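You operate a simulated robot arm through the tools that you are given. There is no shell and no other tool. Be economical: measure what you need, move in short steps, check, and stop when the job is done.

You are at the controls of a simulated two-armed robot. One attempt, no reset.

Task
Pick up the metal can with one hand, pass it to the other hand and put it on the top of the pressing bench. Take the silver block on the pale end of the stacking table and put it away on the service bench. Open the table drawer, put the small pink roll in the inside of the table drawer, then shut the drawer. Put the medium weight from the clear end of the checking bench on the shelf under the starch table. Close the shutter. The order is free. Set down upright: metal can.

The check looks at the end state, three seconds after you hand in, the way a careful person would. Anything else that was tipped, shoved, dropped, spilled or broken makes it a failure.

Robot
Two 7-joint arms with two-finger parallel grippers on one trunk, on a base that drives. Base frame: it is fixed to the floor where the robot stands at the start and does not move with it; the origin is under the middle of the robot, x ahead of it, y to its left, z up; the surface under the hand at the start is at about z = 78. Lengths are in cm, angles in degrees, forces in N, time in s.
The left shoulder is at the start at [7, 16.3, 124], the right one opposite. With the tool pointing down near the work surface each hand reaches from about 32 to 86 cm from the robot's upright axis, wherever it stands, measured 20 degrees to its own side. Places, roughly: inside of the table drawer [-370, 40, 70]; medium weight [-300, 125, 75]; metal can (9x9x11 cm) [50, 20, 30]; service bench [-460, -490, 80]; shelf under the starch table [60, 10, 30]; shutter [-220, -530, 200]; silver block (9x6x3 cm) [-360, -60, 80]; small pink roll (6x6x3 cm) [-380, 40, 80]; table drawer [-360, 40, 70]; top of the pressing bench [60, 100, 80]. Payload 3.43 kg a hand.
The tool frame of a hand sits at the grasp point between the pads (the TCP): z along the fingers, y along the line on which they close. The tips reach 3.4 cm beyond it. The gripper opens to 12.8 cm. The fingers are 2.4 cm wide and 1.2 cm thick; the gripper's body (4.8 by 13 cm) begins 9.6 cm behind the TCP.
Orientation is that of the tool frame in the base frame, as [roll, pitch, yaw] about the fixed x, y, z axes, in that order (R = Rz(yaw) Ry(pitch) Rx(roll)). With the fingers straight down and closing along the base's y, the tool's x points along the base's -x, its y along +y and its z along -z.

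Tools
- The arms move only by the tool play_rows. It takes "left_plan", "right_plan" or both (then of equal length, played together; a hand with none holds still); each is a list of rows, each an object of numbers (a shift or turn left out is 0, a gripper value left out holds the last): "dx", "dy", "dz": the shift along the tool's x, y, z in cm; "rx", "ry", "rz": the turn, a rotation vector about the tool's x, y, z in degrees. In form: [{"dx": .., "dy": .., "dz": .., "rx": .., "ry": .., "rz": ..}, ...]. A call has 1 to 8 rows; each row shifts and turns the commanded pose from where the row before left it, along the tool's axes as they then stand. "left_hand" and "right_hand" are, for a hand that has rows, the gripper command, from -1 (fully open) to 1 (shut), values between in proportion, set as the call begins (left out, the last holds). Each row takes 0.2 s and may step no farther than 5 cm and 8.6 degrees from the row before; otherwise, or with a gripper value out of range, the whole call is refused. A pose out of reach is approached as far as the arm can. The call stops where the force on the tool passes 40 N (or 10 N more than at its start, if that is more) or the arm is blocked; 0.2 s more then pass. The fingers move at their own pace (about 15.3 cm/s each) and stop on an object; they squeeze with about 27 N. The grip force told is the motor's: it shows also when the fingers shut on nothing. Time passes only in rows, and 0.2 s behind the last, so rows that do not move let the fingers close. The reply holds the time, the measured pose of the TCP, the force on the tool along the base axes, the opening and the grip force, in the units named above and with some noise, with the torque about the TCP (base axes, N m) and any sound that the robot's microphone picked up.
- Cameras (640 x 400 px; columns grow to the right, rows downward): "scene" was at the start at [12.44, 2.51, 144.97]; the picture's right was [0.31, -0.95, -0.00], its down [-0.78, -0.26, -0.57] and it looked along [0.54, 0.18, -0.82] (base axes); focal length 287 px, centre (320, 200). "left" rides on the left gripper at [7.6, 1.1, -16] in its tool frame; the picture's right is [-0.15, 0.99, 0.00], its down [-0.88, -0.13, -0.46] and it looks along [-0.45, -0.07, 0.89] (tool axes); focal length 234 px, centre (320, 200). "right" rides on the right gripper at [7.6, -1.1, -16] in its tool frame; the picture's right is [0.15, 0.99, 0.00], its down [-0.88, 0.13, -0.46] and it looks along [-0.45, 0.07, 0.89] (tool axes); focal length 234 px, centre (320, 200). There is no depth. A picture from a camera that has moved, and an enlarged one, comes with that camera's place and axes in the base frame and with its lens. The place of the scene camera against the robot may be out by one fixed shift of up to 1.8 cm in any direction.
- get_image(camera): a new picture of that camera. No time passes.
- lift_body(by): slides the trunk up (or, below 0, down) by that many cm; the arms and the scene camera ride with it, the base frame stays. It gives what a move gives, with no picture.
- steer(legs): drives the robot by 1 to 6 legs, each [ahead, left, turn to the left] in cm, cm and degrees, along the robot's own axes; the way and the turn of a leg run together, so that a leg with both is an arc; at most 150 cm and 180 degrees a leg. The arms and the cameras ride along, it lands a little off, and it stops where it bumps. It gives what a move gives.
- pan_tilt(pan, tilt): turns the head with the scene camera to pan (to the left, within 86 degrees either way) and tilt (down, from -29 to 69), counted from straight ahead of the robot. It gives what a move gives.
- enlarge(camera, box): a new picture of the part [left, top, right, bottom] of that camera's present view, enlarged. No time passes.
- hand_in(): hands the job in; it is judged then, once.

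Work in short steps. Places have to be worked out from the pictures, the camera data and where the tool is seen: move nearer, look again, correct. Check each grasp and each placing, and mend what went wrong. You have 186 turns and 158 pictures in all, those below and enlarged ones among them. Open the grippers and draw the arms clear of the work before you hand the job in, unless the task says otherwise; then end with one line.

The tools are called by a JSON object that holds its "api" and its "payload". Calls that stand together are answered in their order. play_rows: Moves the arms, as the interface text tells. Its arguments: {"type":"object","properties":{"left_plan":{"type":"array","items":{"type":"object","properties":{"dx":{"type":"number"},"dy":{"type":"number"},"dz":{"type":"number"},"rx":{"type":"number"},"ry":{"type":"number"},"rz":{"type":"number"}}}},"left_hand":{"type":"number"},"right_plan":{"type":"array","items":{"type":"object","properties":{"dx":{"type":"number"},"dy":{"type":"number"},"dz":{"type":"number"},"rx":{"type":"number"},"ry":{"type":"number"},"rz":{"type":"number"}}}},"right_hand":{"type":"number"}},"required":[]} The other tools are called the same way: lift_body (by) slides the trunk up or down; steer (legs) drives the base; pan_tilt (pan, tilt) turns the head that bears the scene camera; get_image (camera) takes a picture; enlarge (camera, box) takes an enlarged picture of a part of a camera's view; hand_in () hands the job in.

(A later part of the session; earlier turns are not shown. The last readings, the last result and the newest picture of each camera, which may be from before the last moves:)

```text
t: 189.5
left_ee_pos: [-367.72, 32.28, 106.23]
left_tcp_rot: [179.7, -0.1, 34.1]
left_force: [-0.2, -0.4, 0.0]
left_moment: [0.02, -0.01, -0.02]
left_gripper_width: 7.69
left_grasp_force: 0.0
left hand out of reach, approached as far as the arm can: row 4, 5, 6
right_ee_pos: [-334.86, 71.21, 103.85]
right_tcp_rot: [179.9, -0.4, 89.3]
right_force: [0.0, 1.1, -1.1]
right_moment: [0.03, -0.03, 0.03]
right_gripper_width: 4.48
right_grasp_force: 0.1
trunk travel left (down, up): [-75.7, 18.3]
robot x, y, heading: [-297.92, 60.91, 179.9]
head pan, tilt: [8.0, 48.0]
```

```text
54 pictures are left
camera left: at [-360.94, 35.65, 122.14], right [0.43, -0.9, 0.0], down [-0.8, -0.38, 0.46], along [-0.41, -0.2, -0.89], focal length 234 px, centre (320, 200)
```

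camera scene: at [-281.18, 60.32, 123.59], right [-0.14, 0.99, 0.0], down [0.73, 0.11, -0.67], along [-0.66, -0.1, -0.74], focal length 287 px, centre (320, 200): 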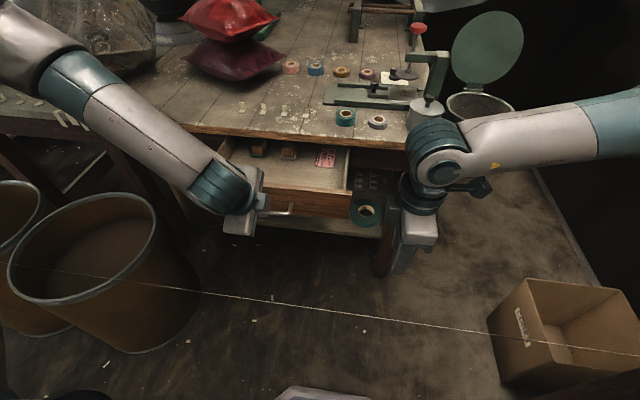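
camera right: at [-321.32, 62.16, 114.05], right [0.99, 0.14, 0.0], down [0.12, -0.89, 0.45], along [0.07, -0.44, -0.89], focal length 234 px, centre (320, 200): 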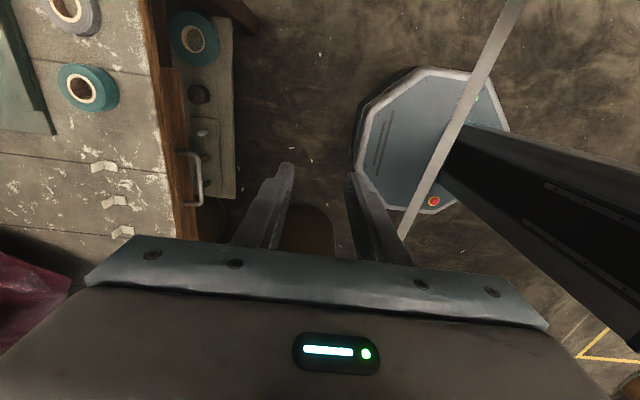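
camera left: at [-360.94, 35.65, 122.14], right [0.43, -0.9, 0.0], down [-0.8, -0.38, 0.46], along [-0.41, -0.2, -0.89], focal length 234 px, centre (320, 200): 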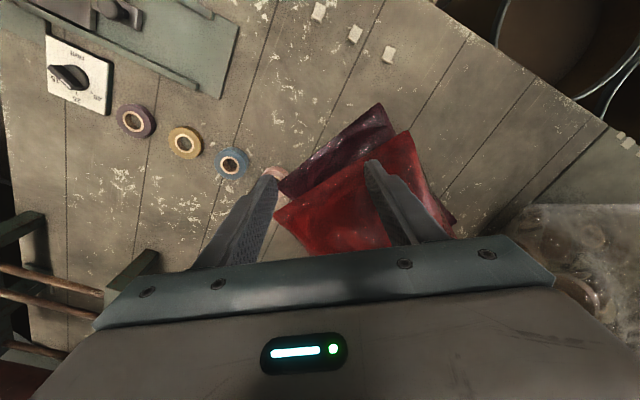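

The left camera shows the cushion right against the roll's south-west, so the fingers should close nearly along x. I'm testing whether the left wrist can turn on to yaw ≈70 while lowering.

{"api": "play_rows", "payload": {"left_plan": [{"rz": -8.5}, {"rz": -8.5}, {"rz": -8.5}, {"rz": -8.5}, {"dz": 3}, {"dz": 3}, {"dz": 2}]}}

```text
t: 191.1
left_ee_pos: [-365.21, 30.81, 99.82]
left_tcp_rot: [179.8, 0.2, 68.1]
left_force: [-0.2, 0.1, 0.2]
left_moment: [0.01, 0.02, -0.01]
left_gripper_width: 7.69
left_grasp_force: 0.0
left hand out of reach, approached as far as the arm can: row 5, 6, 7
right_ee_pos: [-334.92, 71.29, 103.82]
right_tcp_rot: [179.9, -0.4, 89.3]
right_force: [-0.3, 0.1, 0.4]
right_moment: [-0.02, 0.0, 0.01]
right_gripper_width: 4.49
right_grasp_force: 0.0
trunk travel left (down, up): [-75.7, 18.3]
robot x, y, heading: [-297.91, 61.11, 179.7]
head pan, tilt: [8.0, 48.0]
```

{"api": "pan_tilt", "payload": {"pan": 45, "tilt": 25}}

{"api": "get_image", "payload": {"camera": "scene"}}

```text
t: 192.1
left_ee_pos: [-365.19, 30.9, 99.88]
left_tcp_rot: [179.8, 0.2, 68.2]
left_force: [0.7, -1.3, -0.5]
left_moment: [0.0, 0.03, -0.01]
left_gripper_width: 7.66
left_grasp_force: 0.0
right_ee_pos: [-334.92, 71.36, 103.89]
right_tcp_rot: [179.9, -0.4, 89.3]
right_force: [0.0, 0.9, -0.2]
right_moment: [0.0, 0.0, 0.0]
right_gripper_width: 4.46
right_grasp_force: 0.0
trunk travel left (down, up): [-75.7, 18.3]
robot x, y, heading: [-297.77, 61.0, 179.8]
head pan, tilt: [45.0, 25.0]
```

```text
53 pictures are left
camera scene: at [-309.06, 54.98, 153.03], right [-0.7, 0.71, 0.0], down [0.3, 0.3, -0.91], along [-0.64, -0.64, -0.42], focal length 287 px, centre (320, 200)
```

scene: 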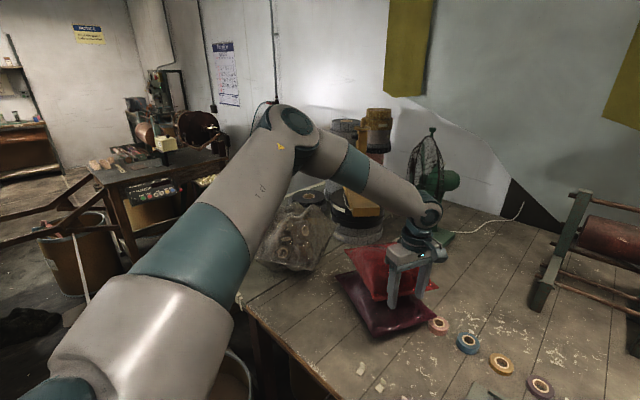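

The left arm's elbow is swung out, so targets should lie further to its left. I'll turn the robot about 28° clockwise in place; first I pull the left hand clear so it doesn't sweep the tabletop fixtures.

{"api": "play_rows", "payload": {"left_plan": [{"dx": -2.03, "dy": 3.88, "dz": -1}, {"dx": -2.03, "dy": 3.88, "dz": -1}, {"dx": -2.03, "dy": 3.88, "dz": -1}, {"dx": -2.03, "dy": 3.88}, {"dx": -2.03, "dy": 3.88}, {"dx": -2.03, "dy": 3.88}]}}

{"api": "play_rows", "payload": {"left_plan": [{"rz": 8.5}, {"rz": 8.5}, {"rz": 8.5}, {"rz": 8.5}, {"rz": 8.5}, {"rz": 8.5}, {"rz": 8.5}, {"rz": 8.5}]}}

{"api": "play_rows", "payload": {"left_plan": [{"rz": 8.5}, {"rz": 8.5}, {"rz": 8.5}, {"rz": 8.5}, {"rz": 8.5}, {"rz": 8.5}, {"rz": 8.5}, {"rz": 8.5}]}}

{"api": "steer", "payload": {"legs": [[0, 0, -28]]}}

{"api": "get_image", "payload": {"camera": "left"}}

```text
t: 193.5
left_ee_pos: [-348.07, 10.75, 103.1]
left_tcp_rot: [179.9, 0.2, 68.1]
left_force: [0.4, -0.7, -0.3]
left_moment: [0.03, 0.04, -0.02]
left_gripper_width: 7.68
left_grasp_force: 0.0
right_ee_pos: [-334.83, 71.28, 104.04]
right_tcp_rot: [-180.0, -0.5, 89.4]
right_force: [0.5, -0.3, 0.4]
right_moment: [0.0, 0.05, 0.01]
right_gripper_width: 4.48
right_grasp_force: 0.1
trunk travel left (down, up): [-75.7, 18.3]
robot x, y, heading: [-298.61, 60.99, 179.7]
head pan, tilt: [45.0, 25.0]
```

```text
t: 195.3
left_ee_pos: [-348.17, 10.84, 102.95]
left_tcp_rot: [179.7, -0.2, 0.0]
left_force: [-0.1, 1.0, -0.5]
left_moment: [0.01, 0.0, 0.02]
left_gripper_width: 7.66
left_grasp_force: 0.1
right_ee_pos: [-335.02, 71.34, 103.85]
right_tcp_rot: [179.8, -0.4, 89.3]
right_force: [0.0, 0.3, -1.0]
right_moment: [-0.02, -0.01, -0.02]
right_gripper_width: 4.47
right_grasp_force: 0.1
trunk travel left (down, up): [-75.7, 18.3]
robot x, y, heading: [-298.17, 61.1, 179.7]
head pan, tilt: [45.0, 25.0]
```

```text
t: 197.1
left_ee_pos: [-348.14, 10.83, 103.01]
left_tcp_rot: [-179.9, -0.4, -68.1]
left_force: [0.0, 0.3, 0.7]
left_moment: [0.01, -0.02, 0.0]
left_gripper_width: 7.68
left_grasp_force: 0.2
right_ee_pos: [-334.9, 71.26, 103.97]
right_tcp_rot: [179.9, -0.3, 89.2]
right_force: [-0.3, 0.6, 0.4]
right_moment: [-0.02, 0.03, 0.0]
right_gripper_width: 4.47
right_grasp_force: 0.0
trunk travel left (down, up): [-75.7, 18.3]
robot x, y, heading: [-298.12, 61.18, 179.5]
head pan, tilt: [45.0, 25.0]
```

```text
t: 198.9
left_ee_pos: [-366.06, 40.6, 103.13]
left_tcp_rot: [-180.0, -0.3, -96.1]
left_force: [0.2, -0.1, 0.9]
left_moment: [-0.01, -0.03, 0.01]
left_gripper_width: 7.69
left_grasp_force: 0.0
right_ee_pos: [-325.71, 87.58, 104.0]
right_tcp_rot: [-180.0, -0.4, 61.1]
right_force: [0.6, -0.1, -0.4]
right_moment: [0.01, 0.04, 0.04]
right_gripper_width: 4.5
right_grasp_force: 0.0
trunk travel left (down, up): [-75.7, 18.3]
robot x, y, heading: [-298.12, 61.27, 151.1]
head pan, tilt: [45.0, 25.0]
```

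```text
52 pictures are left
camera left: at [-367.97, 33.3, 118.92], right [-0.97, 0.25, 0.0], down [0.22, 0.86, 0.45], along [0.11, 0.44, -0.89], focal length 234 px, centre (320, 200)
```

left: 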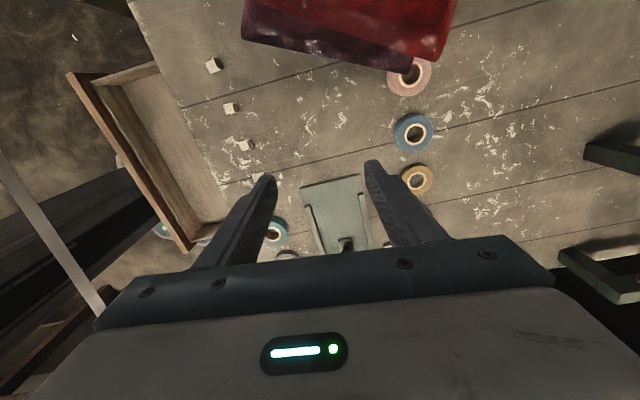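

Now the left hand reaches naturally. The roll is at about [-380.7, 36.2], with the cushion edge on its south side. I'm turning to yaw −76 so both fingers avoid the cushion, and moving above.

{"api": "play_rows", "payload": {"left_plan": [{"rz": -6.7}, {"rz": -6.7}, {"rz": -6.6}, {"dx": 0.12, "dy": 3.77, "dz": 2}, {"dx": 0.12, "dy": 3.77, "dz": 2}, {"dx": 0.12, "dy": 3.77, "dz": 2}, {"dx": 0.12, "dy": 3.77, "dz": 2}]}}

{"api": "get_image", "payload": {"camera": "left"}}

```text
t: 200.6
left_ee_pos: [-380.63, 36.49, 94.93]
left_tcp_rot: [180.0, -0.5, -76.1]
left_force: [-0.3, 0.9, 0.6]
left_moment: [0.03, -0.05, 0.01]
left_gripper_width: 7.65
left_grasp_force: 0.0
right_ee_pos: [-325.99, 87.57, 103.85]
right_tcp_rot: [179.7, -0.5, 61.0]
right_force: [-0.1, -1.0, 0.3]
right_moment: [0.0, -0.03, -0.02]
right_gripper_width: 4.45
right_grasp_force: 0.1
trunk travel left (down, up): [-75.7, 18.3]
robot x, y, heading: [-298.39, 60.96, 151.8]
head pan, tilt: [45.0, 25.0]
```

```text
51 pictures are left
camera left: at [-379.91, 28.97, 110.84], right [-1.0, -0.1, 0.0], down [-0.09, 0.89, 0.45], along [-0.04, 0.45, -0.89], focal length 234 px, centre (320, 200)
```

left: 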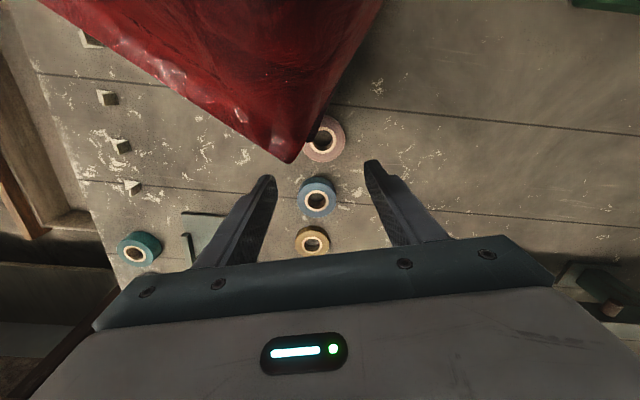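

The red cushion's corner overhangs the east side. I'm turning 20° further so the east finger clears it, centring, and descending part-way.

{"api": "play_rows", "payload": {"left_plan": [{"rz": -6.7}, {"rz": -6.7}, {"rz": -6.7}, {"dx": 0.57, "dy": 0.59}, {"dz": 2.5}, {"dz": 2.5}]}}

{"api": "get_image", "payload": {"camera": "left"}}

```text
t: 201.9
left_ee_pos: [-380.38, 35.69, 90.48]
left_tcp_rot: [179.6, -0.4, -56.1]
left_force: [-0.7, 0.2, 0.5]
left_moment: [-0.02, 0.02, 0.0]
left_gripper_width: 7.69
left_grasp_force: 0.1
left hand out of reach, approached as far as the arm can: row 6
right_ee_pos: [-325.88, 87.85, 103.74]
right_tcp_rot: [179.8, -0.3, 61.0]
right_force: [0.1, 0.2, -0.4]
right_moment: [-0.04, -0.02, -0.01]
right_gripper_width: 4.46
right_grasp_force: 0.0
trunk travel left (down, up): [-75.7, 18.3]
robot x, y, heading: [-298.32, 61.03, 151.5]
head pan, tilt: [45.0, 25.0]
```

```text
50 pictures are left
camera left: at [-377.13, 29.08, 106.34], right [-0.9, -0.43, 0.01], down [-0.38, 0.81, 0.45], along [-0.2, 0.4, -0.89], focal length 234 px, centre (320, 200)
```

left: 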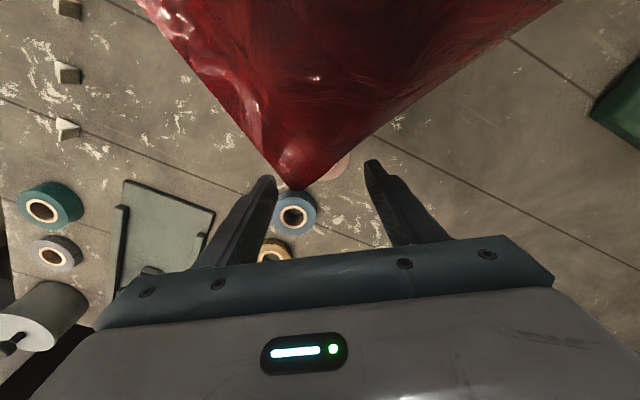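

The red cushion's corner (z≈93) sits over the roll, so a vertical palm would press it. I'm raising, shifting north, and tilting the hand 35° so the fingertips reach in from the north side under that corner.

{"api": "play_rows", "payload": {"left_plan": [{"dz": -3.5}, {"dz": -3.5}, {"dx": -4, "dy": -1.5}, {"dx": -4, "dy": -1.5}, {"rz": 8}, {"rz": 8}, {"rz": 8}]}}

{"api": "play_rows", "payload": {"left_plan": [{"ry": 7}, {"ry": 7}, {"ry": 7}, {"ry": 7}, {"ry": 7}]}}

{"api": "get_image", "payload": {"camera": "left"}}

```text
t: 203.6
left_ee_pos: [-382.38, 43.93, 97.23]
left_tcp_rot: [179.9, -0.4, -80.0]
left_force: [-0.3, 0.2, -0.9]
left_moment: [-0.06, 0.02, 0.01]
left_gripper_width: 7.71
left_grasp_force: 0.1
right_ee_pos: [-325.81, 87.63, 103.89]
right_tcp_rot: [179.9, -0.4, 61.0]
right_force: [-0.9, -0.6, -0.1]
right_moment: [-0.01, -0.04, 0.04]
right_gripper_width: 4.49
right_grasp_force: 0.0
trunk travel left (down, up): [-75.7, 18.3]
robot x, y, heading: [-298.21, 61.48, 151.1]
head pan, tilt: [45.0, 25.0]
```

```text
t: 204.8
left_ee_pos: [-377.87, 41.69, 100.88]
left_tcp_rot: [179.9, -35.4, -80.0]
left_force: [-0.3, 0.6, 0.1]
left_moment: [0.03, 0.0, 0.0]
left_gripper_width: 7.66
left_grasp_force: 0.1
left hand out of reach, approached as far as the arm can: row 3, 4, 5
right_ee_pos: [-325.68, 87.64, 103.9]
right_tcp_rot: [179.8, -0.4, 60.9]
right_force: [0.2, -0.6, -0.2]
right_moment: [-0.01, 0.02, 0.01]
right_gripper_width: 4.51
right_grasp_force: 0.0
trunk travel left (down, up): [-75.7, 18.3]
robot x, y, heading: [-298.11, 61.27, 151.3]
head pan, tilt: [45.0, 25.0]
```

```text
49 pictures are left
camera left: at [-379.57, 44.49, 118.14], right [-1.0, -0.05, -0.08], down [-0.04, 0.99, -0.14], along [0.09, -0.13, -0.99], focal length 234 px, centre (320, 200)
```

left: 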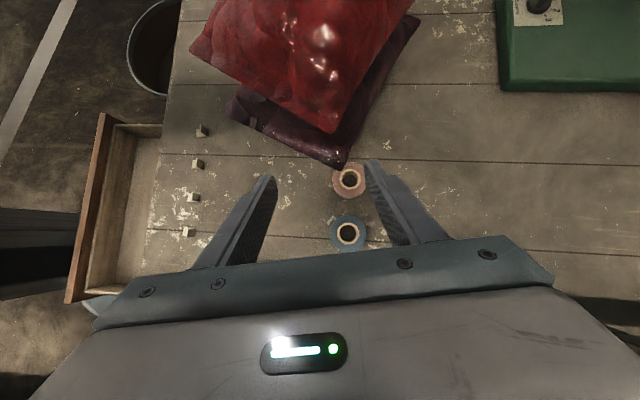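

The roll [-380.6, 36] and cushion corners are clear in this view. I need to lower with the trunk, so I'm checking how the ribbon passes my torso first.

{"api": "pan_tilt", "payload": {"pan": 60, "tilt": 69}}

{"api": "get_image", "payload": {"camera": "scene"}}

```text
t: 205.9
left_ee_pos: [-378.1, 41.57, 100.79]
left_tcp_rot: [179.9, -35.2, -79.9]
left_force: [0.5, 0.9, 0.0]
left_moment: [0.03, -0.01, 0.02]
left_gripper_width: 7.68
left_grasp_force: 0.0
right_ee_pos: [-325.63, 87.59, 103.99]
right_tcp_rot: [179.9, -0.4, 60.9]
right_force: [0.5, 0.2, -0.3]
right_moment: [-0.03, -0.01, -0.01]
right_gripper_width: 4.48
right_grasp_force: 0.1
trunk travel left (down, up): [-75.7, 18.3]
robot x, y, heading: [-297.55, 61.04, 151.4]
head pan, tilt: [60.0, 68.8]
```

```text
48 pictures are left
camera scene: at [-306.67, 60.93, 147.1], right [-0.52, 0.85, 0.0], down [0.8, 0.49, -0.36], along [-0.31, -0.19, -0.93], focal length 287 px, centre (320, 200)
```

scene: 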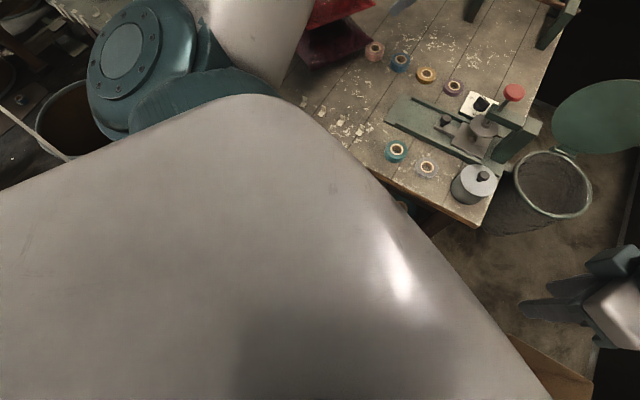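

{"api": "get_image", "payload": {"camera": "right"}}

```text
47 pictures are left
camera right: at [-323.0, 94.61, 119.83], right [0.94, -0.35, 0.0], down [-0.32, -0.84, 0.45], along [-0.16, -0.42, -0.89], focal length 234 px, centre (320, 200)
```

right: 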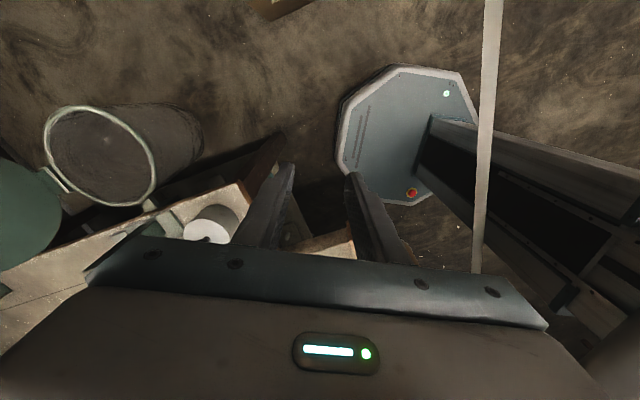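

The torso bottom seems about z≈93 now, so I can safely lower the trunk ~12 cm above the ribbon (z≈71). A 15° tilt is enough to clear the cushion, so I reduce tilt, re-centre, and lower.

{"api": "play_rows", "payload": {"left_plan": [{"ry": -7}, {"ry": -7}, {"ry": -6}]}}

{"api": "lift_body", "payload": {"by": -12}}

{"api": "get_image", "payload": {"camera": "left"}}

```text
t: 206.7
left_ee_pos: [-377.92, 41.56, 100.77]
left_tcp_rot: [179.9, -15.2, -79.9]
left_force: [-0.2, 0.4, 0.5]
left_moment: [0.01, 0.0, 0.01]
left_gripper_width: 7.7
left_grasp_force: 0.0
right_ee_pos: [-325.74, 87.49, 104.05]
right_tcp_rot: [180.0, -0.5, 60.9]
right_force: [-0.1, 0.1, -0.1]
right_moment: [0.02, 0.0, -0.01]
right_gripper_width: 4.48
right_grasp_force: 0.0
trunk travel left (down, up): [-75.7, 18.3]
robot x, y, heading: [-298.07, 61.13, 151.4]
head pan, tilt: [60.0, 68.8]
```

```text
t: 208.2
left_ee_pos: [-377.93, 41.56, 88.77]
left_tcp_rot: [180.0, -15.3, -80.0]
left_force: [0.5, -0.3, -0.1]
left_moment: [-0.02, -0.01, -0.01]
left_gripper_width: 7.67
left_grasp_force: 0.1
right_ee_pos: [-325.78, 87.65, 92.01]
right_tcp_rot: [179.9, -0.3, 61.1]
right_force: [-0.3, -0.2, -0.5]
right_moment: [0.01, -0.03, 0.01]
right_gripper_width: 4.48
right_grasp_force: 0.0
trunk travel left (down, up): [-63.7, 30.3]
robot x, y, heading: [-298.13, 61.02, 151.3]
head pan, tilt: [60.0, 68.8]
```

```text
46 pictures are left
camera left: at [-378.53, 38.36, 106.09], right [-1.0, -0.03, -0.04], down [-0.04, 0.98, 0.21], along [0.03, 0.21, -0.98], focal length 234 px, centre (320, 200)
```

left: 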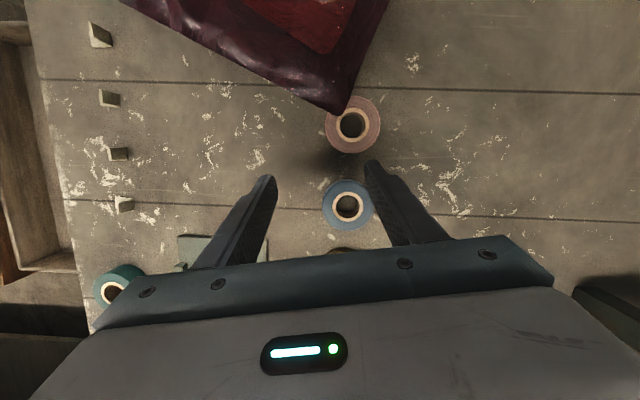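

Excellent view: the roll is at [-380.9, 35.8]. I'm sliding over it and descending between cushion corner and neighbours.

{"api": "play_rows", "payload": {"left_plan": [{"dx": 2.17, "dy": 1.92, "dz": 0.58}, {"dx": 2.17, "dy": 1.92, "dz": 0.58}, {"dx": -0.44, "dz": 1.64}, {"dx": -0.44, "dz": 1.64}, {"dx": -0.44, "dz": 1.64}]}}

{"api": "get_image", "payload": {"camera": "left"}}

```text
t: 209.4
left_ee_pos: [-381.1, 36.52, 83.6]
left_tcp_rot: [180.0, -15.4, -80.0]
left_force: [0.2, -0.3, -0.3]
left_moment: [-0.05, 0.0, -0.01]
left_gripper_width: 7.65
left_grasp_force: 0.0
right_ee_pos: [-325.83, 87.72, 91.87]
right_tcp_rot: [179.9, -0.5, 61.0]
right_force: [0.0, 0.6, 0.0]
right_moment: [-0.04, 0.02, 0.03]
right_gripper_width: 4.47
right_grasp_force: 0.0
trunk travel left (down, up): [-63.7, 30.3]
robot x, y, heading: [-297.93, 61.32, 151.5]
head pan, tilt: [60.0, 68.8]
```

```text
45 pictures are left
camera left: at [-381.6, 33.31, 100.98], right [-1.0, -0.03, -0.04], down [-0.04, 0.98, 0.2], along [0.03, 0.21, -0.98], focal length 234 px, centre (320, 200)
```

left: 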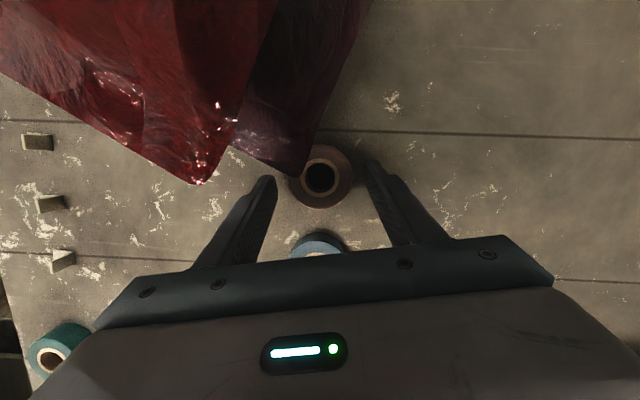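

The roll is centred between the fingers. Final 1.8 cm down, then close.

{"api": "play_rows", "payload": {"left_plan": [{"dx": -0.23, "dz": 0.87}, {"dx": -0.2, "dz": 0.75}]}}

{"api": "play_rows", "payload": {"left_plan": [{}, {}, {}], "left_hand": 1}}

```text
t: 210.0
left_ee_pos: [-381.1, 36.43, 82.01]
left_tcp_rot: [179.9, -15.4, -79.9]
left_force: [0.1, 0.5, -0.6]
left_moment: [-0.01, 0.03, 0.03]
left_gripper_width: 7.68
left_grasp_force: 0.1
right_ee_pos: [-325.65, 87.64, 91.83]
right_tcp_rot: [179.9, -0.5, 61.0]
right_force: [0.8, 0.2, -0.3]
right_moment: [0.0, -0.02, 0.02]
right_gripper_width: 4.48
right_grasp_force: 0.0
trunk travel left (down, up): [-63.7, 30.3]
robot x, y, heading: [-297.97, 61.2, 151.5]
head pan, tilt: [60.0, 68.8]
```

```text
t: 210.8
left_ee_pos: [-381.15, 36.55, 82.06]
left_tcp_rot: [179.9, -15.3, -79.9]
left_force: [0.2, 0.1, -0.2]
left_moment: [0.01, 0.02, 0.0]
left_gripper_width: 5.65
left_grasp_force: 26.3
right_ee_pos: [-325.7, 87.56, 91.94]
right_tcp_rot: [179.8, -0.4, 61.0]
right_force: [0.1, 1.5, -0.5]
right_moment: [-0.02, 0.01, 0.0]
right_gripper_width: 4.49
right_grasp_force: 0.2
trunk travel left (down, up): [-63.7, 30.3]
robot x, y, heading: [-297.81, 61.11, 151.3]
head pan, tilt: [60.0, 68.8]
```

Gripped (5.65 cm). I'm sliding it slightly west/north out from under the cushion corner, then lifting with the trunk.

{"api": "play_rows", "payload": {"left_plan": [{"dx": -0.73, "dy": 1.12, "dz": -0.35}, {"dx": -0.73, "dy": 1.12, "dz": -0.35}]}}

{"api": "lift_body", "payload": {"by": 14}}

{"api": "get_image", "payload": {"camera": "left"}}

```text
t: 211.4
left_ee_pos: [-382.13, 37.24, 83.48]
left_tcp_rot: [179.9, -15.2, -80.0]
left_force: [0.1, 0.0, -1.0]
left_moment: [0.0, -0.01, 0.02]
left_gripper_width: 5.64
left_grasp_force: 27.2
left hand out of reach, approached as far as the arm can: row 1, 2
right_ee_pos: [-325.69, 87.55, 91.89]
right_tcp_rot: [179.9, -0.4, 61.0]
right_force: [-1.4, -0.2, 0.0]
right_moment: [0.04, 0.01, 0.0]
right_gripper_width: 4.49
right_grasp_force: 0.1
trunk travel left (down, up): [-63.7, 30.3]
robot x, y, heading: [-297.84, 61.16, 151.4]
head pan, tilt: [60.0, 68.8]
```

```text
t: 213.0
left_ee_pos: [-382.16, 37.4, 97.33]
left_tcp_rot: [-180.0, -15.3, -80.0]
left_force: [0.1, -0.5, -0.1]
left_moment: [0.0, 0.02, -0.02]
left_gripper_width: 5.68
left_grasp_force: 27.2
right_ee_pos: [-325.81, 87.63, 105.92]
right_tcp_rot: [179.9, -0.3, 61.0]
right_force: [-0.4, 0.1, -0.3]
right_moment: [0.01, -0.01, 0.05]
right_gripper_width: 4.48
right_grasp_force: 0.0
trunk travel left (down, up): [-77.7, 16.3]
robot x, y, heading: [-298.26, 61.06, 151.4]
head pan, tilt: [60.0, 68.8]
```

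```text
44 pictures are left
camera left: at [-382.7, 34.19, 114.68], right [-1.0, -0.03, -0.04], down [-0.04, 0.98, 0.21], along [0.03, 0.21, -0.98], focal length 234 px, centre (320, 200)
```

left: 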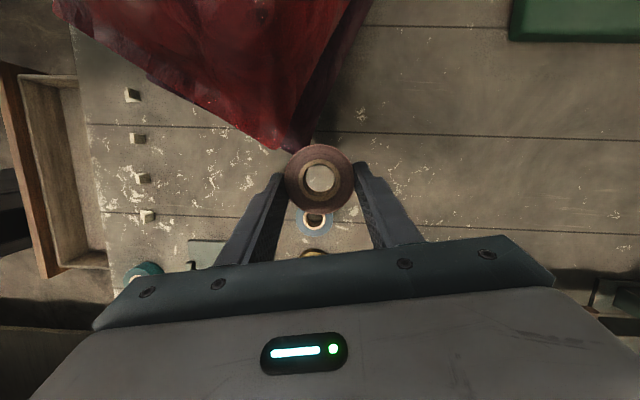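

The roll is held and the cushions are undisturbed. To put it in the drawer with room to lower the trunk, I'll drive back off the table, turn 31° more clockwise and shift south, keeping clear of the bench.

{"api": "steer", "payload": {"legs": [[-42, -23.3, 0], [0, 0, -31], [-39, 22.5, 0]]}}

{"api": "get_image", "payload": {"camera": "left"}}

```text
t: 219.7
left_ee_pos: [-334.3, 39.5, 97.36]
left_tcp_rot: [179.9, -15.3, -110.7]
left_force: [-0.9, -0.9, 0.2]
left_moment: [0.01, -0.03, 0.03]
left_gripper_width: 5.64
left_grasp_force: 26.7
right_ee_pos: [-260.13, 53.82, 105.95]
right_tcp_rot: [179.9, -0.4, 30.2]
right_force: [-0.2, 0.1, -0.2]
right_moment: [0.02, -0.01, 0.0]
right_gripper_width: 4.48
right_grasp_force: 0.0
trunk travel left (down, up): [-77.7, 16.3]
robot x, y, heading: [-249.66, 17.11, 120.6]
head pan, tilt: [60.0, 68.8]
```

```text
43 pictures are left
camera left: at [-336.44, 37.13, 114.69], right [-0.87, 0.48, -0.04], down [0.47, 0.86, 0.21], along [0.13, 0.16, -0.98], focal length 234 px, centre (320, 200)
```

left: 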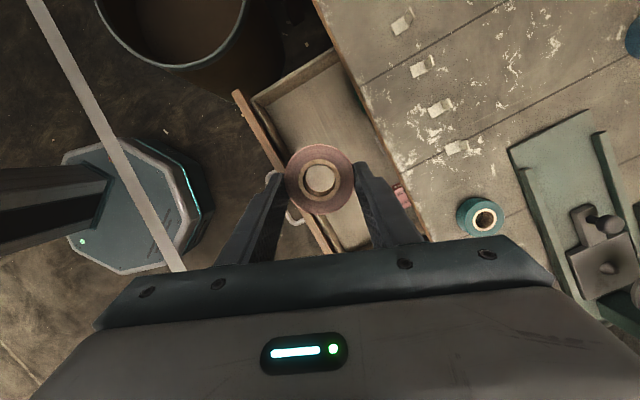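

The roll is right above the open drawer. I'm shifting 2.4 cm west for finger room, then lowering.

{"api": "steer", "payload": {"legs": [[1.2, 2.1, 0]]}}

{"api": "lift_body", "payload": {"by": -22}}

{"api": "get_image", "payload": {"camera": "left"}}

```text
t: 220.5
left_ee_pos: [-336.32, 39.61, 97.87]
left_tcp_rot: [179.6, -15.4, -110.7]
left_force: [0.9, 1.0, -0.1]
left_moment: [0.02, 0.08, -0.01]
left_gripper_width: 5.68
left_grasp_force: 26.7
right_ee_pos: [-262.12, 53.75, 105.9]
right_tcp_rot: [-179.9, -0.2, 30.2]
right_force: [0.3, 0.8, -0.5]
right_moment: [0.02, 0.08, -0.01]
right_gripper_width: 4.49
right_grasp_force: 0.1
trunk travel left (down, up): [-77.7, 16.3]
robot x, y, heading: [-252.42, 17.21, 120.8]
head pan, tilt: [60.0, 68.8]
```

```text
t: 222.8
left_ee_pos: [-336.71, 39.61, 75.38]
left_tcp_rot: [179.9, -15.4, -110.8]
left_force: [-0.4, 0.5, 1.1]
left_moment: [0.01, -0.01, 0.0]
left_gripper_width: 5.66
left_grasp_force: 27.2
right_ee_pos: [-262.55, 53.79, 83.86]
right_tcp_rot: [179.9, -0.4, 30.2]
right_force: [0.3, 0.5, 0.1]
right_moment: [-0.01, -0.01, 0.01]
right_gripper_width: 4.49
right_grasp_force: 0.1
trunk travel left (down, up): [-55.7, 38.3]
robot x, y, heading: [-252.53, 16.92, 120.6]
head pan, tilt: [60.0, 68.8]
```

```text
42 pictures are left
camera left: at [-338.75, 37.12, 92.76], right [-0.87, 0.48, -0.04], down [0.47, 0.86, 0.21], along [0.13, 0.16, -0.98], focal length 234 px, centre (320, 200)
```

left: 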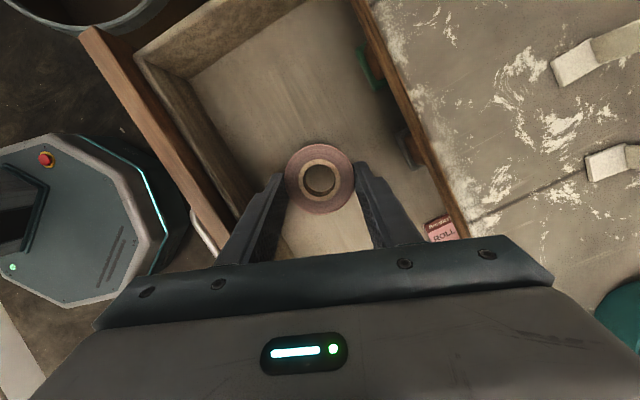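

It fits well. Lowering further to the drawer floor.

{"api": "lift_body", "payload": {"by": -3}}

{"api": "lift_body", "payload": {"by": -1.2}}

{"api": "lift_body", "payload": {"by": -1.2}}

```text
t: 223.6
left_ee_pos: [-336.72, 39.61, 72.56]
left_tcp_rot: [179.8, -15.3, -110.9]
left_force: [-0.5, -0.4, -1.0]
left_moment: [-0.04, -0.01, -0.02]
left_gripper_width: 5.65
left_grasp_force: 27.3
right_ee_pos: [-262.48, 53.75, 80.93]
right_tcp_rot: [179.9, -0.4, 30.2]
right_force: [0.2, -0.5, 0.6]
right_moment: [0.0, 0.05, 0.01]
right_gripper_width: 4.51
right_grasp_force: 0.1
trunk travel left (down, up): [-52.7, 41.3]
robot x, y, heading: [-252.13, 16.97, 120.7]
head pan, tilt: [60.0, 68.8]
```

```text
t: 224.2
left_ee_pos: [-336.52, 39.51, 71.3]
left_tcp_rot: [179.8, -15.3, -110.7]
left_force: [-0.5, 0.0, -1.5]
left_moment: [-0.02, -0.03, 0.02]
left_gripper_width: 5.63
left_grasp_force: 26.9
right_ee_pos: [-262.57, 53.74, 79.58]
right_tcp_rot: [179.9, -0.3, 30.2]
right_force: [0.0, -1.0, 0.8]
right_moment: [0.03, 0.0, -0.01]
right_gripper_width: 4.47
right_grasp_force: 0.0
trunk travel left (down, up): [-51.5, 42.5]
robot x, y, heading: [-252.13, 16.8, 120.6]
head pan, tilt: [60.0, 68.8]
```

```text
t: 224.8
left_ee_pos: [-336.82, 39.56, 70.8]
left_tcp_rot: [179.3, -15.2, -110.7]
left_force: [-1.2, -3.3, 22.3]
left_moment: [-0.34, -0.6, -0.1]
left_gripper_width: 5.67
left_grasp_force: 27.1
right_ee_pos: [-262.47, 53.7, 78.58]
right_tcp_rot: [179.9, -0.5, 30.3]
right_force: [-0.3, 0.2, -0.4]
right_moment: [0.02, -0.05, 0.0]
right_gripper_width: 4.45
right_grasp_force: 0.2
trunk travel left (down, up): [-50.3, 43.7]
robot x, y, heading: [-252.15, 17.0, 120.8]
head pan, tilt: [60.0, 68.8]
stopped: the force on the tool passed its limit at 44 N (the readings are from after the stop); the commanded pose is now the measured one
```

It's touching the drawer floor. I'm releasing and lifting clear.

{"api": "play_rows", "payload": {"left_plan": [{}, {}, {}], "left_hand": -0.15}}

{"api": "lift_body", "payload": {"by": 14}}

{"api": "get_image", "payload": {"camera": "left"}}

```text
t: 225.6
left_ee_pos: [-336.48, 39.82, 70.85]
left_tcp_rot: [179.3, -15.2, -110.7]
left_force: [0.5, 9.2, 30.8]
left_moment: [-0.04, -1.16, 0.62]
left_gripper_width: 7.26
left_grasp_force: 0.0
right_ee_pos: [-262.23, 53.8, 78.51]
right_tcp_rot: [180.0, -0.3, 30.2]
right_force: [0.5, -1.0, 0.5]
right_moment: [0.01, 0.0, -0.01]
right_gripper_width: 4.46
right_grasp_force: 0.1
trunk travel left (down, up): [-50.3, 43.7]
robot x, y, heading: [-252.15, 16.42, 120.8]
head pan, tilt: [60.0, 68.8]
```

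```text
t: 227.3
left_ee_pos: [-336.87, 39.72, 84.43]
left_tcp_rot: [179.7, -15.3, -110.8]
left_force: [0.5, 0.1, -0.4]
left_moment: [0.0, -0.02, -0.01]
left_gripper_width: 7.35
left_grasp_force: 0.1
right_ee_pos: [-262.59, 53.79, 92.39]
right_tcp_rot: [179.9, -0.5, 30.2]
right_force: [0.2, -0.3, 0.2]
right_moment: [0.02, -0.02, -0.04]
right_gripper_width: 4.47
right_grasp_force: 0.2
trunk travel left (down, up): [-64.3, 29.7]
robot x, y, heading: [-252.01, 17.14, 121.0]
head pan, tilt: [60.0, 68.8]
```

```text
41 pictures are left
camera left: at [-338.83, 37.22, 101.68], right [-0.87, 0.48, -0.03], down [0.47, 0.86, 0.21], along [0.13, 0.17, -0.98], focal length 234 px, centre (320, 200)
```

left: 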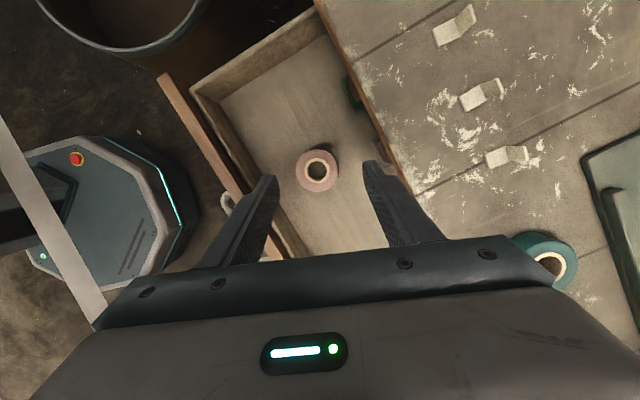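

The roll lies in the drawer. To shut it, I'll close the hand, back off to in front of the drawer face, lower, and push west with the base.

{"api": "play_rows", "payload": {"left_plan": [{}, {}], "left_hand": 1}}

{"api": "steer", "payload": {"legs": [[-7.7, -15.3, 0]]}}

{"api": "lift_body", "payload": {"by": -12.5}}

{"api": "get_image", "payload": {"camera": "left"}}

```text
t: 227.9
left_ee_pos: [-336.78, 39.68, 84.35]
left_tcp_rot: [179.6, -15.3, -110.7]
left_force: [0.1, 0.4, 0.3]
left_moment: [0.0, 0.01, 0.0]
left_gripper_width: 0.0
left_grasp_force: 26.5
right_ee_pos: [-262.65, 53.82, 92.55]
right_tcp_rot: [180.0, -0.5, 30.2]
right_force: [-0.1, 0.0, 0.6]
right_moment: [0.0, 0.05, -0.01]
right_gripper_width: 4.46
right_grasp_force: 0.0
trunk travel left (down, up): [-64.3, 29.7]
robot x, y, heading: [-252.3, 17.19, 120.8]
head pan, tilt: [60.0, 68.8]
```

```text
t: 229.3
left_ee_pos: [-319.6, 40.91, 84.44]
left_tcp_rot: [179.7, -15.3, -110.8]
left_force: [1.3, -0.5, 0.4]
left_moment: [0.03, 0.0, -0.02]
left_gripper_width: 0.01
left_grasp_force: 26.9
right_ee_pos: [-245.34, 54.98, 92.45]
right_tcp_rot: [179.9, -0.4, 30.1]
right_force: [0.5, -0.1, 0.1]
right_moment: [0.0, 0.06, 0.0]
right_gripper_width: 4.5
right_grasp_force: 0.0
trunk travel left (down, up): [-64.3, 29.7]
robot x, y, heading: [-235.13, 18.24, 120.5]
head pan, tilt: [60.0, 68.8]
```

```text
t: 230.9
left_ee_pos: [-319.57, 40.98, 71.94]
left_tcp_rot: [179.6, -15.4, -110.7]
left_force: [-0.6, -0.4, 0.6]
left_moment: [-0.02, 0.01, -0.02]
left_gripper_width: 0.0
left_grasp_force: 26.7
right_ee_pos: [-245.25, 55.02, 80.09]
right_tcp_rot: [179.9, -0.4, 30.2]
right_force: [-0.1, 0.5, -0.5]
right_moment: [-0.02, 0.04, 0.04]
right_gripper_width: 4.45
right_grasp_force: 0.2
trunk travel left (down, up): [-51.8, 42.2]
robot x, y, heading: [-234.91, 17.99, 120.5]
head pan, tilt: [60.0, 68.8]
```

```text
40 pictures are left
camera left: at [-321.66, 38.48, 89.23], right [-0.87, 0.48, -0.03], down [0.47, 0.86, 0.21], along [0.13, 0.17, -0.98], focal length 234 px, centre (320, 200)
```

left: 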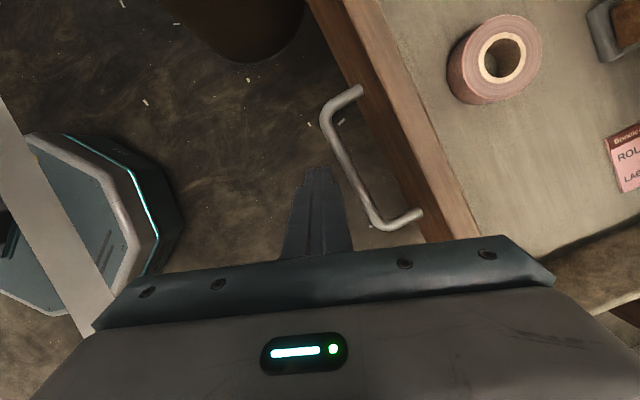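

The closed fingers are right in front of the handle. Pushing west 20.5 cm, then creeping.

{"api": "steer", "payload": {"legs": [[10.4, 17.66, 0]]}}

{"api": "steer", "payload": {"legs": [[0.6, 1.0, 0]]}}

{"api": "get_image", "payload": {"camera": "left"}}

```text
t: 232.5
left_ee_pos: [-340.28, 41.16, 71.87]
left_tcp_rot: [179.8, -15.3, -110.9]
left_force: [-0.5, -0.2, -0.9]
left_moment: [-0.02, 0.0, 0.02]
left_gripper_width: 0.0
left_grasp_force: 27.6
right_ee_pos: [-265.95, 54.94, 79.92]
right_tcp_rot: [180.0, -0.5, 30.1]
right_force: [-0.4, -0.1, -0.1]
right_moment: [-0.01, -0.02, 0.02]
right_gripper_width: 4.51
right_grasp_force: 0.1
trunk travel left (down, up): [-51.8, 42.2]
robot x, y, heading: [-255.73, 17.92, 120.6]
head pan, tilt: [60.0, 68.8]
```

```text
t: 233.2
left_ee_pos: [-341.13, 41.23, 72.11]
left_tcp_rot: [179.7, -15.3, -110.8]
left_force: [26.7, -1.8, 3.7]
left_moment: [-0.13, -0.55, 0.39]
left_gripper_width: 0.0
left_grasp_force: 26.2
right_ee_pos: [-266.87, 54.96, 80.03]
right_tcp_rot: [179.9, -0.3, 30.0]
right_force: [0.2, -0.1, -0.4]
right_moment: [-0.02, -0.01, -0.01]
right_gripper_width: 4.48
right_grasp_force: 0.1
trunk travel left (down, up): [-51.8, 42.2]
robot x, y, heading: [-256.73, 18.56, 120.4]
head pan, tilt: [60.0, 68.8]
```

```text
39 pictures are left
camera left: at [-343.11, 38.64, 89.35], right [-0.87, 0.49, -0.03], down [0.47, 0.86, 0.21], along [0.13, 0.16, -0.98], focal length 234 px, centre (320, 200)
```

left: 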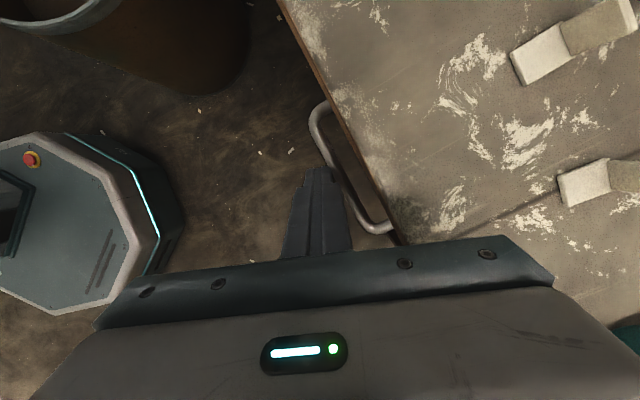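

The drawer is shut. Next is the silver block: I raise the trunk, go back east, south past the barrels, and look at the table's pale end.

{"api": "lift_body", "payload": {"by": 27}}

{"api": "steer", "payload": {"legs": [[-16.2, -27.6, 0], [-100, 58.9, 0], [0, 0, -10]]}}

{"api": "pan_tilt", "payload": {"pan": 75, "tilt": 35}}

{"api": "get_image", "payload": {"camera": "scene"}}

```text
t: 236.0
left_ee_pos: [-341.26, 41.1, 98.83]
left_tcp_rot: [179.9, -15.3, -111.0]
left_force: [0.7, 0.7, 0.0]
left_moment: [0.0, 0.01, -0.01]
left_gripper_width: 0.02
left_grasp_force: 26.9
right_ee_pos: [-266.97, 55.08, 106.88]
right_tcp_rot: [179.9, -0.4, 30.1]
right_force: [-0.4, 0.1, 0.2]
right_moment: [0.0, 0.0, 0.01]
right_gripper_width: 4.49
right_grasp_force: 0.2
trunk travel left (down, up): [-78.8, 15.2]
robot x, y, heading: [-256.71, 18.1, 120.4]
head pan, tilt: [60.0, 68.8]
```

```text
t: 244.3
left_ee_pos: [-304.08, -60.89, 98.67]
left_tcp_rot: [179.9, -15.3, -121.0]
left_force: [-0.3, -0.4, -1.1]
left_moment: [0.03, 0.0, -0.01]
left_gripper_width: 0.0
left_grasp_force: 27.7
right_ee_pos: [-228.76, -60.18, 107.17]
right_tcp_rot: [179.9, -0.3, 20.1]
right_force: [-0.5, 0.4, -0.1]
right_moment: [-0.01, 0.0, 0.02]
right_gripper_width: 4.47
right_grasp_force: 0.1
trunk travel left (down, up): [-78.8, 15.2]
robot x, y, heading: [-225.02, -98.0, 110.5]
head pan, tilt: [60.0, 68.8]
```

```text
t: 245.3
left_ee_pos: [-304.09, -60.99, 98.79]
left_tcp_rot: [179.9, -15.3, -120.9]
left_force: [0.6, 0.3, 0.8]
left_moment: [0.01, -0.01, 0.03]
left_gripper_width: 0.0
left_grasp_force: 26.9
right_ee_pos: [-228.74, -60.31, 107.06]
right_tcp_rot: [179.9, -0.5, 20.1]
right_force: [-0.2, -0.4, -0.6]
right_moment: [-0.01, -0.01, -0.03]
right_gripper_width: 4.49
right_grasp_force: 0.1
trunk travel left (down, up): [-78.8, 15.2]
robot x, y, heading: [-225.02, -98.17, 110.4]
head pan, tilt: [75.0, 35.0]
```

```text
38 pictures are left
camera scene: at [-235.0, -94.18, 154.56], right [-0.1, 1.0, 0.0], down [0.57, 0.05, -0.82], along [-0.81, -0.08, -0.57], focal length 287 px, centre (320, 200)
```

scene: 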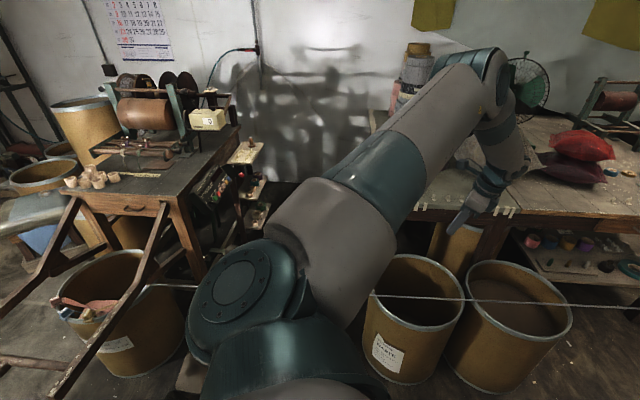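

The left arm is folded with its elbow beyond its hand, which would hit the stacked cans here. I'll bring the left hand back to a compact pose and use the right arm for the block.

{"api": "play_rows", "payload": {"left_plan": [{"ry": -7.7}, {"ry": -7.6}, {"rz": -8.5}, {"rz": -8.5}, {"rz": -8.5}, {"rz": -8.5}, {"rz": -8.5}, {"rz": -8.5}], "left_hand": -1}}

{"api": "play_rows", "payload": {"left_plan": [{"dx": 2.37, "dy": -3.6}, {"dx": 2.37, "dy": -3.6}, {"dx": 2.37, "dy": -3.6}, {"dx": 2.37, "dy": -3.6}, {"dx": 2.37, "dy": -3.6}, {"dx": 2.37, "dy": -3.6}, {"dx": 2.37, "dy": -3.6}, {"dx": 2.37, "dy": -3.6}]}}

{"api": "get_image", "payload": {"camera": "scene"}}

```text
t: 247.1
left_ee_pos: [-304.08, -61.01, 98.79]
left_tcp_rot: [-179.9, 0.1, -69.8]
left_force: [-0.5, 0.6, -0.3]
left_moment: [0.03, 0.0, -0.02]
left_gripper_width: 12.79
left_grasp_force: 0.0
right_ee_pos: [-228.72, -60.26, 106.97]
right_tcp_rot: [179.9, -0.4, 20.1]
right_force: [0.4, -0.1, 0.2]
right_moment: [-0.02, -0.02, 0.04]
right_gripper_width: 4.48
right_grasp_force: 0.0
trunk travel left (down, up): [-78.8, 15.2]
robot x, y, heading: [-225.17, -98.04, 110.6]
head pan, tilt: [75.0, 35.0]
```

```text
t: 248.9
left_ee_pos: [-270.33, -68.91, 99.01]
left_tcp_rot: [180.0, 0.1, -70.0]
left_force: [0.0, 0.5, -0.4]
left_moment: [-0.01, -0.02, -0.01]
left_gripper_width: 12.81
left_grasp_force: 0.0
right_ee_pos: [-228.57, -60.12, 106.98]
right_tcp_rot: [179.9, -0.3, 20.1]
right_force: [-0.3, -0.5, -0.1]
right_moment: [0.0, 0.05, 0.01]
right_gripper_width: 4.47
right_grasp_force: 0.1
trunk travel left (down, up): [-78.8, 15.2]
robot x, y, heading: [-224.89, -98.13, 110.6]
head pan, tilt: [75.0, 35.0]
```

```text
37 pictures are left
camera scene: at [-234.79, -94.07, 154.57], right [-0.1, 1.0, 0.0], down [0.57, 0.05, -0.82], along [-0.82, -0.08, -0.57], focal length 287 px, centre (320, 200)
```

scene: 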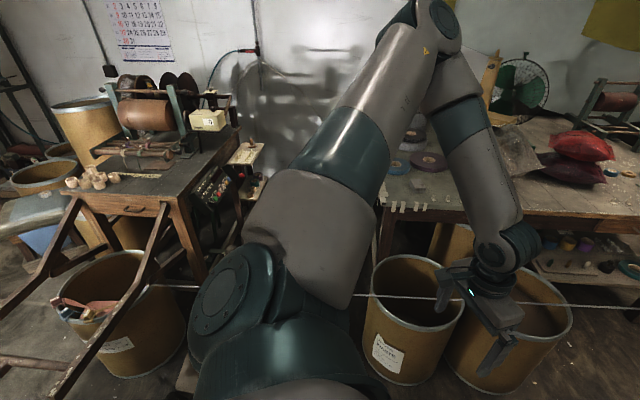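

{"api": "enlarge", "payload": {"camera": "scene", "box": [370, 90, 530, 220]}}

```text
3.08 times, centred on (450, 155) of scene
camera zoom: at [-234.79, -94.07, 154.57], right [-0.1, 1.0, 0.0], down [0.57, 0.05, -0.82], along [-0.82, -0.08, -0.57], focal length 884 px, centre (-80, 338)
```

zoom: 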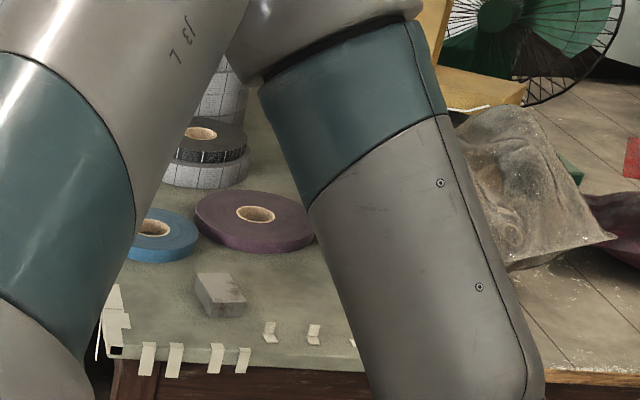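

The silver block is at about [-359, -58], its long side roughly along x. I'm rotating to face west and moving up beside the barrels with the right arm leading.

{"api": "steer", "payload": {"legs": [[0, 0, 69.4], [57, 2, 0]]}}

{"api": "play_rows", "payload": {"right_plan": [{"rz": 7}, {"rz": 7}, {"rz": 7}, {"rz": 7}, {"rz": 7}, {"rz": 7}, {"rz": 7}, {"rz": 7}], "right_hand": -0.5}}

{"api": "get_image", "payload": {"camera": "right"}}

```text
t: 255.2
left_ee_pos: [-326.11, -131.53, 98.81]
left_tcp_rot: [180.0, 0.0, -1.2]
left_force: [0.4, -0.7, 0.0]
left_moment: [0.01, -0.01, -0.01]
left_gripper_width: 12.81
left_grasp_force: 0.1
right_ee_pos: [-319.13, -89.3, 107.0]
right_tcp_rot: [-179.9, -0.5, 88.9]
right_force: [-0.1, -0.4, 0.4]
right_moment: [-0.03, -0.02, 0.02]
right_gripper_width: 4.48
right_grasp_force: 0.1
trunk travel left (down, up): [-78.8, 15.2]
robot x, y, heading: [-282.32, -99.86, 179.5]
head pan, tilt: [75.0, 35.0]
```

```text
t: 257.0
left_ee_pos: [-326.26, -131.43, 98.79]
left_tcp_rot: [-180.0, 0.1, -1.2]
left_force: [-0.7, 0.1, 0.3]
left_moment: [0.02, 0.04, -0.02]
left_gripper_width: 12.79
left_grasp_force: 0.1
right_ee_pos: [-319.21, -89.19, 106.94]
right_tcp_rot: [-179.8, -0.3, 32.7]
right_force: [-1.2, -0.2, -0.3]
right_moment: [0.05, 0.03, 0.01]
right_gripper_width: 9.6
right_grasp_force: 0.2
trunk travel left (down, up): [-78.8, 15.2]
robot x, y, heading: [-282.33, -99.47, 179.2]
head pan, tilt: [75.0, 35.0]
```

```text
35 pictures are left
camera right: at [-313.37, -84.36, 122.91], right [0.66, -0.75, 0.0], down [-0.67, -0.59, 0.45], along [-0.34, -0.29, -0.89], focal length 234 px, centre (320, 200)
```

right: 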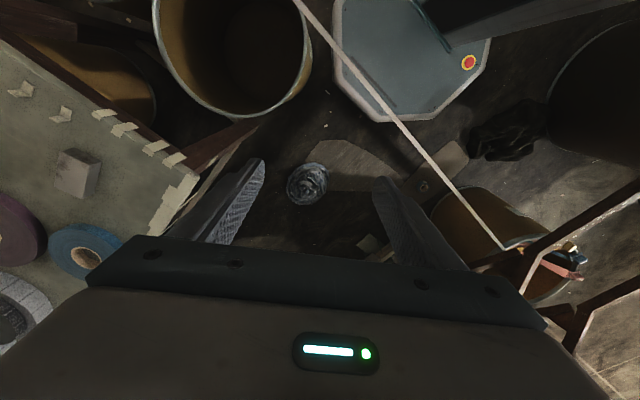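

{"api": "play_rows", "payload": {"right_plan": [{"dx": -1.5, "dy": -4.5}, {"dx": -1.5, "dy": -4.5}, {"dx": -1.5, "dy": -4.5}, {"dx": -1.5, "dy": -4.5}, {"dx": -1.5, "dy": -4.5}, {"dx": -1.5, "dy": -4.5}, {"rz": 8}, {"rz": 8}]}}

{"api": "get_image", "payload": {"camera": "right"}}

```text
t: 258.8
left_ee_pos: [-326.24, -131.32, 98.76]
left_tcp_rot: [180.0, 0.0, -1.2]
left_force: [-0.5, 0.0, 0.5]
left_moment: [0.0, 0.04, 0.0]
left_gripper_width: 12.81
left_grasp_force: 0.0
right_ee_pos: [-341.55, -71.34, 107.14]
right_tcp_rot: [-179.5, -0.2, 16.8]
right_force: [0.1, -0.3, 0.3]
right_moment: [0.03, -0.02, 0.01]
right_gripper_width: 9.61
right_grasp_force: 0.0
trunk travel left (down, up): [-78.8, 15.2]
robot x, y, heading: [-282.41, -99.86, 179.5]
head pan, tilt: [75.0, 35.0]
```

```text
34 pictures are left
camera right: at [-334.43, -68.31, 123.03], right [0.43, -0.9, -0.01], down [-0.81, -0.38, 0.45], along [-0.41, -0.19, -0.89], focal length 234 px, centre (320, 200)
```

right: 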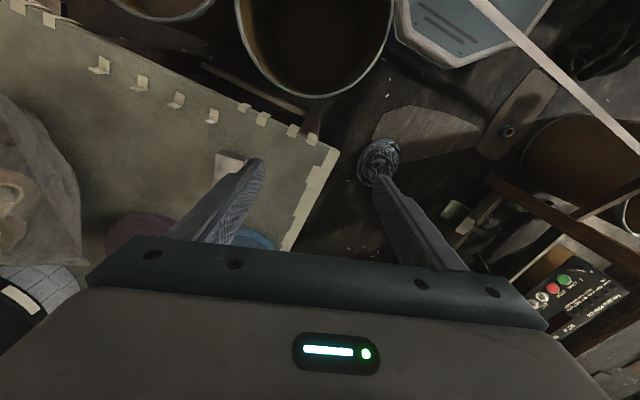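

{"api": "play_rows", "payload": {"right_plan": [{"dx": -2.18, "dy": -3.16, "dz": 2}, {"dx": -2.18, "dy": -3.16, "dz": 2}, {"dx": -2.18, "dy": -3.16, "dz": 2}, {"dx": -2.18, "dy": -3.16, "dz": 2}, {"dx": -2.18, "dy": -3.16, "dz": 2}]}}

{"api": "get_image", "payload": {"camera": "right"}}

```text
t: 260.0
left_ee_pos: [-326.25, -131.52, 98.8]
left_tcp_rot: [-180.0, 0.2, -1.2]
left_force: [0.5, -0.5, 0.3]
left_moment: [-0.01, 0.01, 0.03]
left_gripper_width: 12.78
left_grasp_force: 0.2
right_ee_pos: [-355.08, -60.58, 98.24]
right_tcp_rot: [-179.6, -0.2, 17.0]
right_force: [0.6, -0.6, 0.7]
right_moment: [0.0, 0.01, 0.01]
right_gripper_width: 9.59
right_grasp_force: 0.1
right hand out of reach, approached as far as the arm can: row 5
trunk travel left (down, up): [-78.8, 15.2]
robot x, y, heading: [-282.59, -99.62, 179.4]
head pan, tilt: [75.0, 35.0]
```

```text
33 pictures are left
camera right: at [-348.02, -57.48, 114.14], right [0.43, -0.9, -0.01], down [-0.8, -0.38, 0.45], along [-0.41, -0.19, -0.89], focal length 234 px, centre (320, 200)
```

right: 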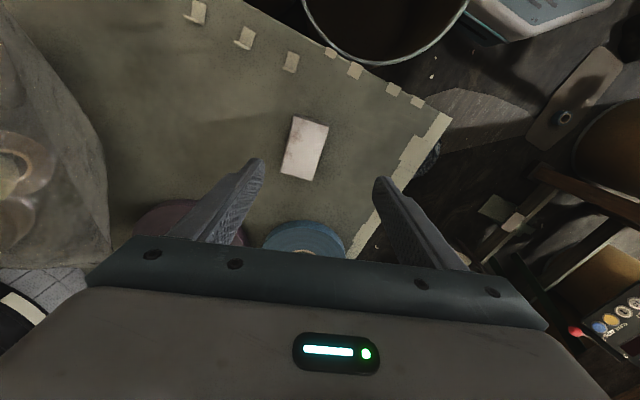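

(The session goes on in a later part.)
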